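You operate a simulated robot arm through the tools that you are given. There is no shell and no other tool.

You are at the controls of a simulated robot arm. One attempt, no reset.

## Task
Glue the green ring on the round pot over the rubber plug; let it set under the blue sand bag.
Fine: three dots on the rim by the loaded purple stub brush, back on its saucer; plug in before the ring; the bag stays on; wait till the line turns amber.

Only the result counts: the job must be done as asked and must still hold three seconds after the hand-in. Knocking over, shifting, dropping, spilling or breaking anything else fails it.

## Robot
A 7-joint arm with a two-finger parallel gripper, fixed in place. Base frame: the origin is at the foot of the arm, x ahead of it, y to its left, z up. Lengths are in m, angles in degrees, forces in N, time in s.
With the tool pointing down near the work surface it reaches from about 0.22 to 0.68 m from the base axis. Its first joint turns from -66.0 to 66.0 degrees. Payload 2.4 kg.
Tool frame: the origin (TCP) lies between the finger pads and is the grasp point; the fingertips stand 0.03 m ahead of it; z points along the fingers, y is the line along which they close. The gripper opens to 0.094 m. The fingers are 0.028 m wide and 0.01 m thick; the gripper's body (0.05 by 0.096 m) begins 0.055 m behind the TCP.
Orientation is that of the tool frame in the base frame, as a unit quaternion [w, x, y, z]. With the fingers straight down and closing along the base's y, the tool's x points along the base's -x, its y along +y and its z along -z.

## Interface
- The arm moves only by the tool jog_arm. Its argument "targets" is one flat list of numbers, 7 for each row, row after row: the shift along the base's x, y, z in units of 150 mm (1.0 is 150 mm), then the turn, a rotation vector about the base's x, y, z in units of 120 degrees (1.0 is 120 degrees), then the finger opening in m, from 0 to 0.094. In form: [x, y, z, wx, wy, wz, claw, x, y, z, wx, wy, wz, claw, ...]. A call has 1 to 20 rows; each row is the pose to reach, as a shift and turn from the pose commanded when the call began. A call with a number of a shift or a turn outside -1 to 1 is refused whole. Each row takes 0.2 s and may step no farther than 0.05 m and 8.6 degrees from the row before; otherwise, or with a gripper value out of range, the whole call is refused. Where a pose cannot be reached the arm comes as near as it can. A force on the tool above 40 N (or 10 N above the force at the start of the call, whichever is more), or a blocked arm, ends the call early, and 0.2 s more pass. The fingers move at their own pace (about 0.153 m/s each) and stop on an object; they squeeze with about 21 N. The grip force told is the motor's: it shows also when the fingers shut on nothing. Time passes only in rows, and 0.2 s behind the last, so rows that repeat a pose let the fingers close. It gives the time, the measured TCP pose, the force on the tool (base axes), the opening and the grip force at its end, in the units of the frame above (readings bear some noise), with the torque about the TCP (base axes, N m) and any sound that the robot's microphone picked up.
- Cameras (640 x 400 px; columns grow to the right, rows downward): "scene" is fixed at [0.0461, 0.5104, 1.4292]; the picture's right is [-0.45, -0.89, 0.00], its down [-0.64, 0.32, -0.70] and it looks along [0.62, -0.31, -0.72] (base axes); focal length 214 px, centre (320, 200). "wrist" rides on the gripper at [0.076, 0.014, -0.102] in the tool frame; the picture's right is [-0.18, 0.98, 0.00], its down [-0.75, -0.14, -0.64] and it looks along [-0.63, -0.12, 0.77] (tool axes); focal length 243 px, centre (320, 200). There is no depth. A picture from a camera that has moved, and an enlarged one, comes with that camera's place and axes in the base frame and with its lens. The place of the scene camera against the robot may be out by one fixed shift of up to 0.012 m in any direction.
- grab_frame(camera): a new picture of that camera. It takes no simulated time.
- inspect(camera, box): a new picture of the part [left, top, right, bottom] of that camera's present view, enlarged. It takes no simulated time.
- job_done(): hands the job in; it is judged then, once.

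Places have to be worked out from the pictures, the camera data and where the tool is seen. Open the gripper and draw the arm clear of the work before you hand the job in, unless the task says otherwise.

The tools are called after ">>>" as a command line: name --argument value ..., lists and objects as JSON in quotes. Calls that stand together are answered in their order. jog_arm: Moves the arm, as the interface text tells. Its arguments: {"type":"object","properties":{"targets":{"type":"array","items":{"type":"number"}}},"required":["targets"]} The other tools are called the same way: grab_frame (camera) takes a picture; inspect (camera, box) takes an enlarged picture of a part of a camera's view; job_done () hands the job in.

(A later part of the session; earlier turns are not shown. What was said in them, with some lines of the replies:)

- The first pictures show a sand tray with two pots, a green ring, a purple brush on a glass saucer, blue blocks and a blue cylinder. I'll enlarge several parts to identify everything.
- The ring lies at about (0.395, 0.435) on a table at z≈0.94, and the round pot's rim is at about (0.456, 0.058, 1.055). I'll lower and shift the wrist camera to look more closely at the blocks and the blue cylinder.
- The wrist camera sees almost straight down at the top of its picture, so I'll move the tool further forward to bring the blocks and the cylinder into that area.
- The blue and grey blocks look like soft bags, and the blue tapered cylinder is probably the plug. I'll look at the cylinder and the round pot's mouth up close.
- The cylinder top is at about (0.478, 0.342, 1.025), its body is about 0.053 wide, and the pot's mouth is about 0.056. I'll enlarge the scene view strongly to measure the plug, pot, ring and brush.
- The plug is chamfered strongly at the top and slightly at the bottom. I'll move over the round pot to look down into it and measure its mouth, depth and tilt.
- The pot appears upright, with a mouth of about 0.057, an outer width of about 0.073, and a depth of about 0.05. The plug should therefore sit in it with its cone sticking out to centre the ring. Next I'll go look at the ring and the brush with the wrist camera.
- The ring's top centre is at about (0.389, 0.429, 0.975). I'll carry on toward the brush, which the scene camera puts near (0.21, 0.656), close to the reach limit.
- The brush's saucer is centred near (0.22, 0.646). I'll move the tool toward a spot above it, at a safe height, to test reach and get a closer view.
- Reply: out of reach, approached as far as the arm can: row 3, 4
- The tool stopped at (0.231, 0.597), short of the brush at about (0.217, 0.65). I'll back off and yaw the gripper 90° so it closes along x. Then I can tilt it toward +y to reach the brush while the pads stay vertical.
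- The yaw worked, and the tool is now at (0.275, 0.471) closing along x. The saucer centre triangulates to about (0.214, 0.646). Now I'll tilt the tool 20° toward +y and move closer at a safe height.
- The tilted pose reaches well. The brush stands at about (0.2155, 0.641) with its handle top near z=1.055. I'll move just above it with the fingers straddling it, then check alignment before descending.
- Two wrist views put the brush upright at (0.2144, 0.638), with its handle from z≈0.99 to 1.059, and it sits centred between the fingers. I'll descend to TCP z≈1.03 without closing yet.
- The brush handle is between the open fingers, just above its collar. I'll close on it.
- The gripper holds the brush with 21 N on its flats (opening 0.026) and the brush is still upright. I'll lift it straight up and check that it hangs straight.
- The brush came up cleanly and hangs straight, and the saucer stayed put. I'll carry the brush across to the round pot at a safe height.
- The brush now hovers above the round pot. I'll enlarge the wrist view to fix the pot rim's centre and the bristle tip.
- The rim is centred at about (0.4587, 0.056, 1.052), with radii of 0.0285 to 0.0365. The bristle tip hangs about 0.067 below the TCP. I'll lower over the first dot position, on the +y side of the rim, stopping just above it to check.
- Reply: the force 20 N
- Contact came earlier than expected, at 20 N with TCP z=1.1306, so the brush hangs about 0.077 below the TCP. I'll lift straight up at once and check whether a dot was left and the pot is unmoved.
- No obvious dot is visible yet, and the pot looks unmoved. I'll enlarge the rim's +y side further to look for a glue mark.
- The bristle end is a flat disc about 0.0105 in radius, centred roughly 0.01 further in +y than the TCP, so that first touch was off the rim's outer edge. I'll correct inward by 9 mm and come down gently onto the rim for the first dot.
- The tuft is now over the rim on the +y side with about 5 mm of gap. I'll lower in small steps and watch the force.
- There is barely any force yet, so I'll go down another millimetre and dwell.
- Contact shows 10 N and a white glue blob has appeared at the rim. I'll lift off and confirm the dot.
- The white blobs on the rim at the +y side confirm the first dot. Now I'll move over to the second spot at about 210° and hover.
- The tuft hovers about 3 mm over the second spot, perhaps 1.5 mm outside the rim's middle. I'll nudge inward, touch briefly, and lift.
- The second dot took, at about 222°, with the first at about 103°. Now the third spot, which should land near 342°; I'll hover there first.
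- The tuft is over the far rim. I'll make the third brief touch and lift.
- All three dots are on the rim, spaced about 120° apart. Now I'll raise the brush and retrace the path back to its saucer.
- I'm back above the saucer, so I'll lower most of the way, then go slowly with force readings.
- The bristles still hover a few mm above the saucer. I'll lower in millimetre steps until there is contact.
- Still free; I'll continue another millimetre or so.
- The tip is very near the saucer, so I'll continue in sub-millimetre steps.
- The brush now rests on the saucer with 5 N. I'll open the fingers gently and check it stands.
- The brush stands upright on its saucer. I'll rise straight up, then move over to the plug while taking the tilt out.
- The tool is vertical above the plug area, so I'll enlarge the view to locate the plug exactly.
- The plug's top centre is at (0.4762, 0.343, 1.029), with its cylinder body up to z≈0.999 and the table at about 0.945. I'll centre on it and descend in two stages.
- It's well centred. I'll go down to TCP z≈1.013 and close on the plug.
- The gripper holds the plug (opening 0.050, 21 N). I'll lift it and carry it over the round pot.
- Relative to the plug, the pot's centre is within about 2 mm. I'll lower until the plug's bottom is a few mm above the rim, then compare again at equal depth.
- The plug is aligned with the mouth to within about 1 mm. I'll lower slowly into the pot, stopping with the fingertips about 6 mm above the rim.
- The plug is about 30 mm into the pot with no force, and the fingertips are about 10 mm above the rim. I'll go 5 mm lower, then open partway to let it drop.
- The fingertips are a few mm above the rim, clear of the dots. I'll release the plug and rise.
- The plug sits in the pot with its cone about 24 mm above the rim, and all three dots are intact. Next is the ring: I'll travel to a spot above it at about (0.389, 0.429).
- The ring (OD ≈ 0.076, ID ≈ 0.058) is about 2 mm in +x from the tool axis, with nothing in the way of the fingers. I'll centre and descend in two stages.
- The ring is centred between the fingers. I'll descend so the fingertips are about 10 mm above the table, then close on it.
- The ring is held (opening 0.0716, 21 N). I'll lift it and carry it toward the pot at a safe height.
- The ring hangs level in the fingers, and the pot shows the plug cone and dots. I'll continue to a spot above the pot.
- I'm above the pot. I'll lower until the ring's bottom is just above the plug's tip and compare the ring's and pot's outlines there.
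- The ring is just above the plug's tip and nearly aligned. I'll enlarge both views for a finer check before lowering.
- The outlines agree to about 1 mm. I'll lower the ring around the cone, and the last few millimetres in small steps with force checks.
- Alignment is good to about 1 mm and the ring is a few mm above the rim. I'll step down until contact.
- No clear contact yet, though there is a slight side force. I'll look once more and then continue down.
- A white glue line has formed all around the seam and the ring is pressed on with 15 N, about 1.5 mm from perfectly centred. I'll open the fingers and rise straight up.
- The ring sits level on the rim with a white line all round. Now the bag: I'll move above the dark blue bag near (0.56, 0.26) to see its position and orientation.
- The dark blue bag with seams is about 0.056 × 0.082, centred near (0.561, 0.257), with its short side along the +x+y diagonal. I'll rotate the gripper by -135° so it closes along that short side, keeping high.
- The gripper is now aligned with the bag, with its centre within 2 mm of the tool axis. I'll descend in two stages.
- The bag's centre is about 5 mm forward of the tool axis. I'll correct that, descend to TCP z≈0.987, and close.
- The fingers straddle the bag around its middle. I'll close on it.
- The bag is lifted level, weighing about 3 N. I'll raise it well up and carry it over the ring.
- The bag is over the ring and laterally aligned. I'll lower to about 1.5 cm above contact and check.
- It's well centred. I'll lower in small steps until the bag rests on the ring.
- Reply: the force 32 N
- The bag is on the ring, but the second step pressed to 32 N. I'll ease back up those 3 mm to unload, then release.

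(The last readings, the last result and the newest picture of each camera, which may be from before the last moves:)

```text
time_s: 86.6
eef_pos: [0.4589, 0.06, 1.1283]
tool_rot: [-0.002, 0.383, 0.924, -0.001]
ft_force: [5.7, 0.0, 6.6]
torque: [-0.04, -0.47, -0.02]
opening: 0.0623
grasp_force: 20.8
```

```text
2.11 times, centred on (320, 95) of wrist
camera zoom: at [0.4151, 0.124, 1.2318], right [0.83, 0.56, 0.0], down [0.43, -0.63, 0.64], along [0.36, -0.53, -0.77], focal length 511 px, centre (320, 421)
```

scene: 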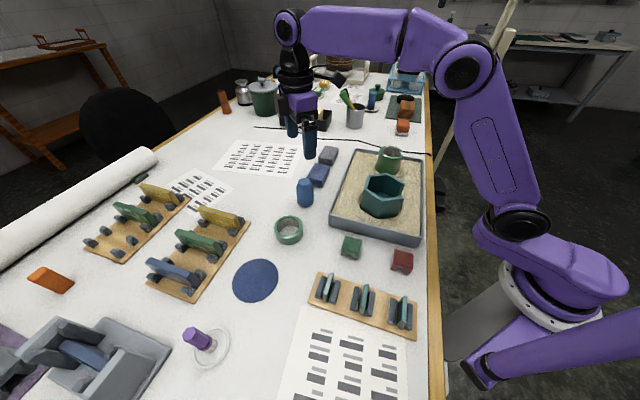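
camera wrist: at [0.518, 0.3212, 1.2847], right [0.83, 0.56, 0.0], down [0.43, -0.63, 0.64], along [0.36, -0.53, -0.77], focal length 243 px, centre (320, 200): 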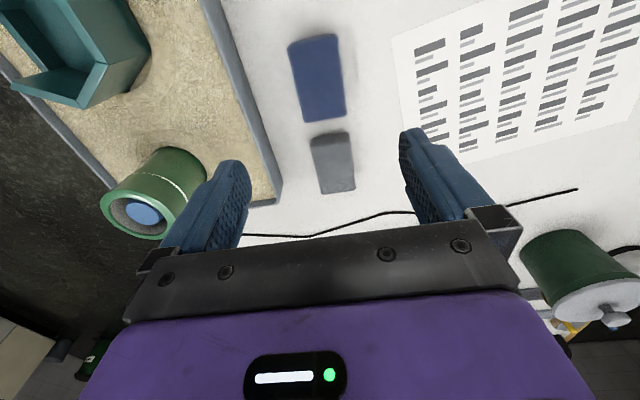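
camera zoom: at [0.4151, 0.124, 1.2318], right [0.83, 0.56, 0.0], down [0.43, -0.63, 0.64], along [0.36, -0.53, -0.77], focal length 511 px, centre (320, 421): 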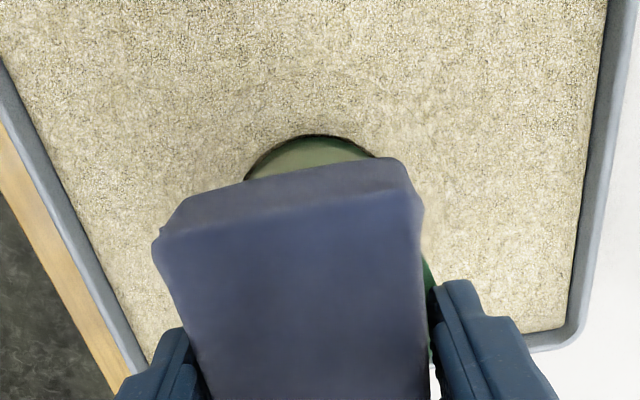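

The load is back to a light contact, so I'll open slowly and then rise straight up.

>>> jog_arm --targets '[0, 0, 0, 0, 0, 0, 0.065, 0, 0, 0, 0, 0, 0, 0.07, 0, 0, 0, 0, 0, 0, 0.08, 0, 0, 0, 0, 0, 0, 0.09, 0, 0, 0, 0, 0, 0, 0.094]'

>>> inspect --camera "scene" --box '[365, 115, 415, 165]'

>>> jog_arm --targets '[0, 0, 0.1, 0, 0, 0, 0.094, 0, 0, 0.3, 0, 0, 0, 0.094, 0, 0, 0.6, 0, 0, 0, 0.094, 0, 0, 0.9, 0, 0, 0, 0.094]'

>>> inspect --camera "wrist" --box '[200, 0, 440, 190]'

>>> inspect --camera "scene" --box '[365, 115, 415, 165]'

```text
time_s: 87.8
eef_pos: [0.4579, 0.0609, 1.1301]
tool_rot: [0.0, 0.383, 0.924, 0.0]
ft_force: [-0.6, -0.7, 0.7]
torque: [0.02, -0.04, 0.0]
opening: 0.0938
grasp_force: 0.0
```

```text
8.00 times, centred on (390, 140) of scene
camera zoom: at [0.0461, 0.5104, 1.4292], right [-0.45, -0.89, 0.0], down [-0.64, 0.32, -0.7], along [0.62, -0.31, -0.72], focal length 1716 px, centre (-240, 680)
```

zoom: 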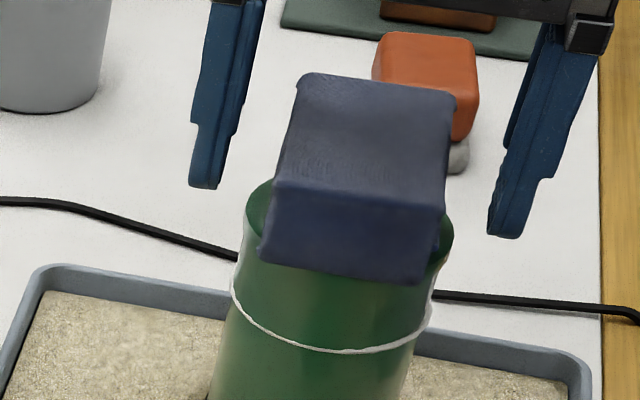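

```text
time_s: 88.8
eef_pos: [0.4588, 0.0585, 1.263]
tool_rot: [0.0, 0.382, 0.924, 0.0]
ft_force: [-0.1, -0.9, -0.2]
torque: [0.0, 0.01, 0.0]
opening: 0.094
grasp_force: 0.1
```

```text
2.11 times, centred on (320, 95) of wrist
camera zoom: at [0.4164, 0.1223, 1.3662], right [0.83, 0.56, 0.0], down [0.43, -0.63, 0.64], along [0.36, -0.53, -0.77], focal length 511 px, centre (320, 421)
```

zoom: 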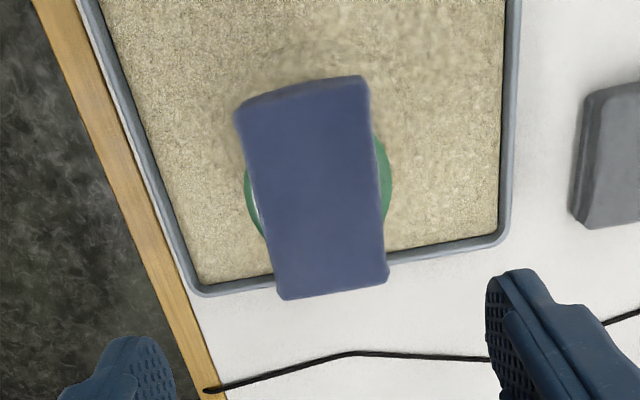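

```text
8.00 times, centred on (390, 140) of scene
camera zoom: at [0.0461, 0.5104, 1.4293], right [-0.45, -0.89, 0.0], down [-0.64, 0.32, -0.7], along [0.62, -0.31, -0.72], focal length 1716 px, centre (-240, 680)
```

zoom: 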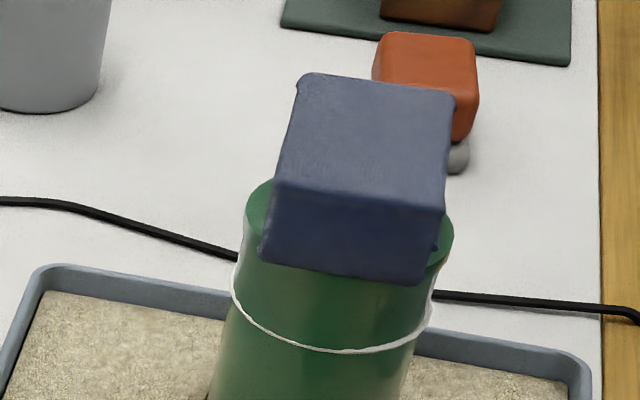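

The bag rests stably across the ring, and the line is still white. I'll draw the arm clear and wait, watching the line.

>>> jog_arm --targets '[-0.1, 0.25, 0, 0, 0, 0, 0.094, -0.2, 0.5, 0, 0, 0, 0, 0.094, -0.3, 0.75, 0, 0, 0, 0, 0.094, -0.4, 1.0, 0, 0, 0, 0, 0.094, -0.4, 1.0, 0, 0, 0, 0, 0.094, -0.4, 1.0, 0, 0, 0, 0, 0.094, -0.4, 1.0, 0, 0, 0, 0, 0.094, -0.4, 1.0, 0, 0, 0, 0, 0.094, -0.4, 1.0, 0, 0, 0, 0, 0.094, -0.4, 1.0, 0, 0, 0, 0, 0.094, -0.4, 1.0, 0, 0, 0, 0, 0.094, -0.4, 1.0, 0, 0, 0, 0, 0.094, -0.4, 1.0, 0, 0, 0, 0, 0.094, -0.4, 1.0, 0, 0, 0, 0, 0.094, -0.4, 1.0, 0, 0, 0, 0, 0.094, -0.4, 1.0, 0, 0, 0, 0, 0.094, -0.4, 1.0, 0, 0, 0, 0, 0.094, -0.4, 1.0, 0, 0, 0, 0, 0.094, -0.4, 1.0, 0, 0, 0, 0, 0.094, -0.4, 1.0, 0, 0, 0, 0, 0.094]'

>>> grab_frame --camera "scene"

>>> inspect --camera "scene" --box '[365, 115, 415, 165]'

```text
time_s: 93.0
eef_pos: [0.3994, 0.2078, 1.2612]
tool_rot: [0.0, 0.383, 0.924, 0.0]
ft_force: [0.6, -0.4, -0.3]
torque: [0.0, 0.01, 0.0]
opening: 0.0941
grasp_force: 0.1
```

```text
taken
```

scene: 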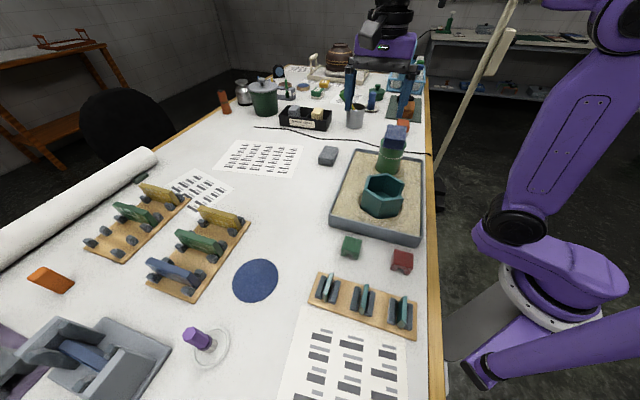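

```text
8.00 times, centred on (390, 140) of scene
camera zoom: at [0.0461, 0.5104, 1.4292], right [-0.45, -0.89, 0.0], down [-0.64, 0.32, -0.7], along [0.62, -0.31, -0.72], focal length 1716 px, centre (-240, 680)
```

zoom: 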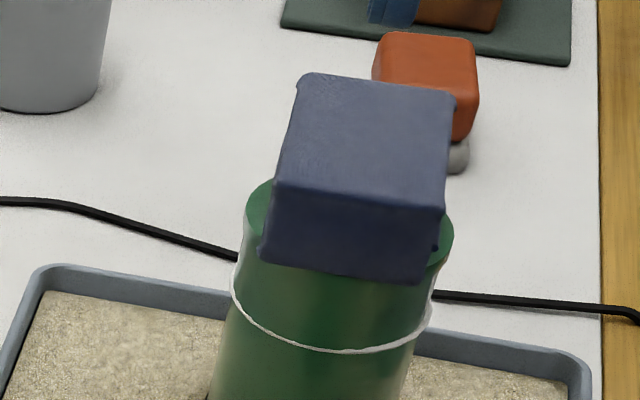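

Everything is steady: the bag is on the ring, the brush is on its saucer, and the arm is clear. The line is still white, so I'll wait in place.

>>> jog_arm --targets '[0, 0, 0, 0, 0, 0, 0.094, 0, 0, 0, 0, 0, 0, 0.094, 0, 0, 0, 0, 0, 0, 0.094, 0, 0, 0, 0, 0, 0, 0.094, 0, 0, 0, 0, 0, 0, 0.094, 0, 0, 0, 0, 0, 0, 0.094, 0, 0, 0, 0, 0, 0, 0.094, 0, 0, 0, 0, 0, 0, 0.094, 0, 0, 0, 0, 0, 0, 0.094, 0, 0, 0, 0, 0, 0, 0.094, 0, 0, 0, 0, 0, 0, 0.094, 0, 0, 0, 0, 0, 0, 0.094, 0, 0, 0, 0, 0, 0, 0.094, 0, 0, 0, 0, 0, 0, 0.094, 0, 0, 0, 0, 0, 0, 0.094, 0, 0, 0, 0, 0, 0, 0.094, 0, 0, 0, 0, 0, 0, 0.094, 0, 0, 0, 0, 0, 0, 0.094, 0, 0, 0, 0, 0, 0, 0.094, 0, 0, 0, 0, 0, 0, 0.094]'

>>> jog_arm --targets '[0, 0, 0, 0, 0, 0, 0.094, 0, 0, 0, 0, 0, 0, 0.094, 0, 0, 0, 0, 0, 0, 0.094, 0, 0, 0, 0, 0, 0, 0.094, 0, 0, 0, 0, 0, 0, 0.094, 0, 0, 0, 0, 0, 0, 0.094, 0, 0, 0, 0, 0, 0, 0.094, 0, 0, 0, 0, 0, 0, 0.094, 0, 0, 0, 0, 0, 0, 0.094, 0, 0, 0, 0, 0, 0, 0.094, 0, 0, 0, 0, 0, 0, 0.094, 0, 0, 0, 0, 0, 0, 0.094, 0, 0, 0, 0, 0, 0, 0.094, 0, 0, 0, 0, 0, 0, 0.094, 0, 0, 0, 0, 0, 0, 0.094, 0, 0, 0, 0, 0, 0, 0.094, 0, 0, 0, 0, 0, 0, 0.094, 0, 0, 0, 0, 0, 0, 0.094, 0, 0, 0, 0, 0, 0, 0.094, 0, 0, 0, 0, 0, 0, 0.094]'

>>> inspect --camera "scene" --box '[365, 115, 415, 165]'

```text
time_s: 97.2
eef_pos: [0.3987, 0.2079, 1.2614]
tool_rot: [0.0, 0.382, 0.924, 0.0]
ft_force: [-0.2, -0.7, -0.5]
torque: [0.0, 0.01, 0.01]
opening: 0.0941
grasp_force: 0.0
```

```text
time_s: 101.4
eef_pos: [0.3995, 0.2068, 1.2621]
tool_rot: [0.0, 0.382, 0.924, 0.0]
ft_force: [-0.3, -0.4, -0.5]
torque: [0.0, 0.0, 0.05]
opening: 0.0939
grasp_force: 0.1
```

```text
8.00 times, centred on (390, 140) of scene
camera zoom: at [0.0461, 0.5104, 1.4292], right [-0.45, -0.89, 0.0], down [-0.64, 0.32, -0.7], along [0.62, -0.31, -0.72], focal length 1716 px, centre (-240, 680)
```

zoom: 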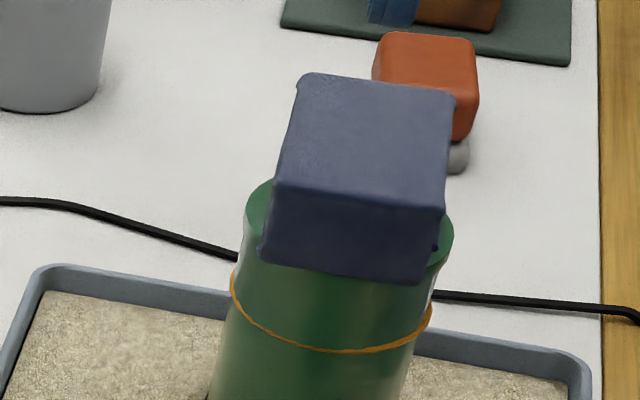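

The line has turned amber. I'll do a last check of the brush and saucer before handing in.

>>> inspect --camera "scene" --box '[175, 315, 240, 375]'

>>> grab_frame --camera "scene"

```text
6.67 times, centred on (208, 345) of scene
camera zoom: at [0.0461, 0.5104, 1.4292], right [-0.45, -0.89, 0.0], down [-0.64, 0.32, -0.7], along [0.62, -0.31, -0.72], focal length 1430 px, centre (1070, -767)
```

zoom: 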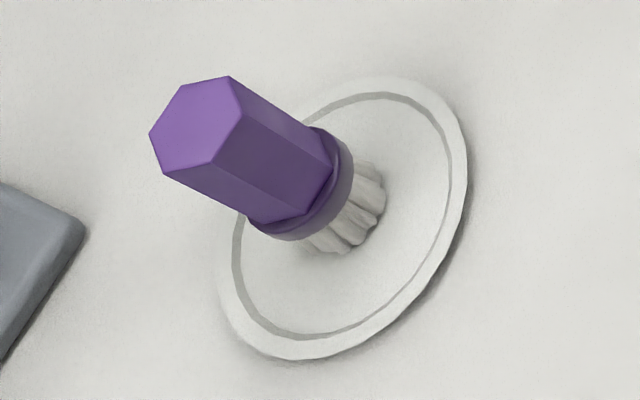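

```text
taken
```

scene: 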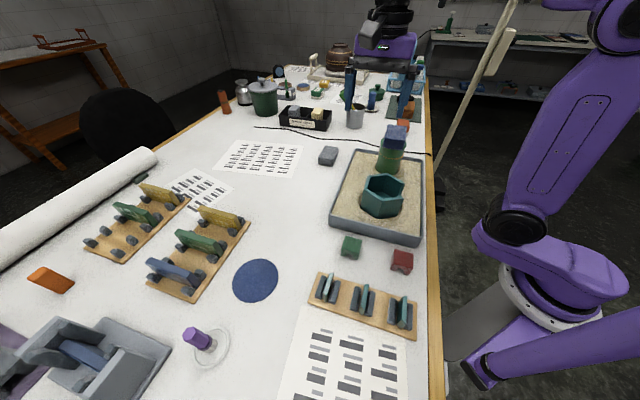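

The brush stands on its saucer, the bag is still on the ring, the line is amber, the gripper is open and clear, and nothing else has moved. Handing the job in.

>>> job_done

```text
The job is handed in.
```

The ring is glued on the round pot over the plug. The glue line had turned amber when I handed the job in, and the blue sand bag is still on top.

- **Glue:** I put three dots on the rim, about 120° apart. Before the first one, the brush missed and pressed the rim's outer edge with about 20 N. That left no visible mark, and the pot did not appear to move.
- **Brush:** It is back upright on its saucer.
- **Plug and ring:** The plug went in before the ring. By my reading of the pictures, the ring sits about 1–2 mm off centre.
- **Bag:** I pressed it down to about 32 N for a moment while setting it on the ring, then eased off before letting go. It sits level.
- **Everything else:** In the last scene picture nothing else had moved. The gripper is open and clear of the work.
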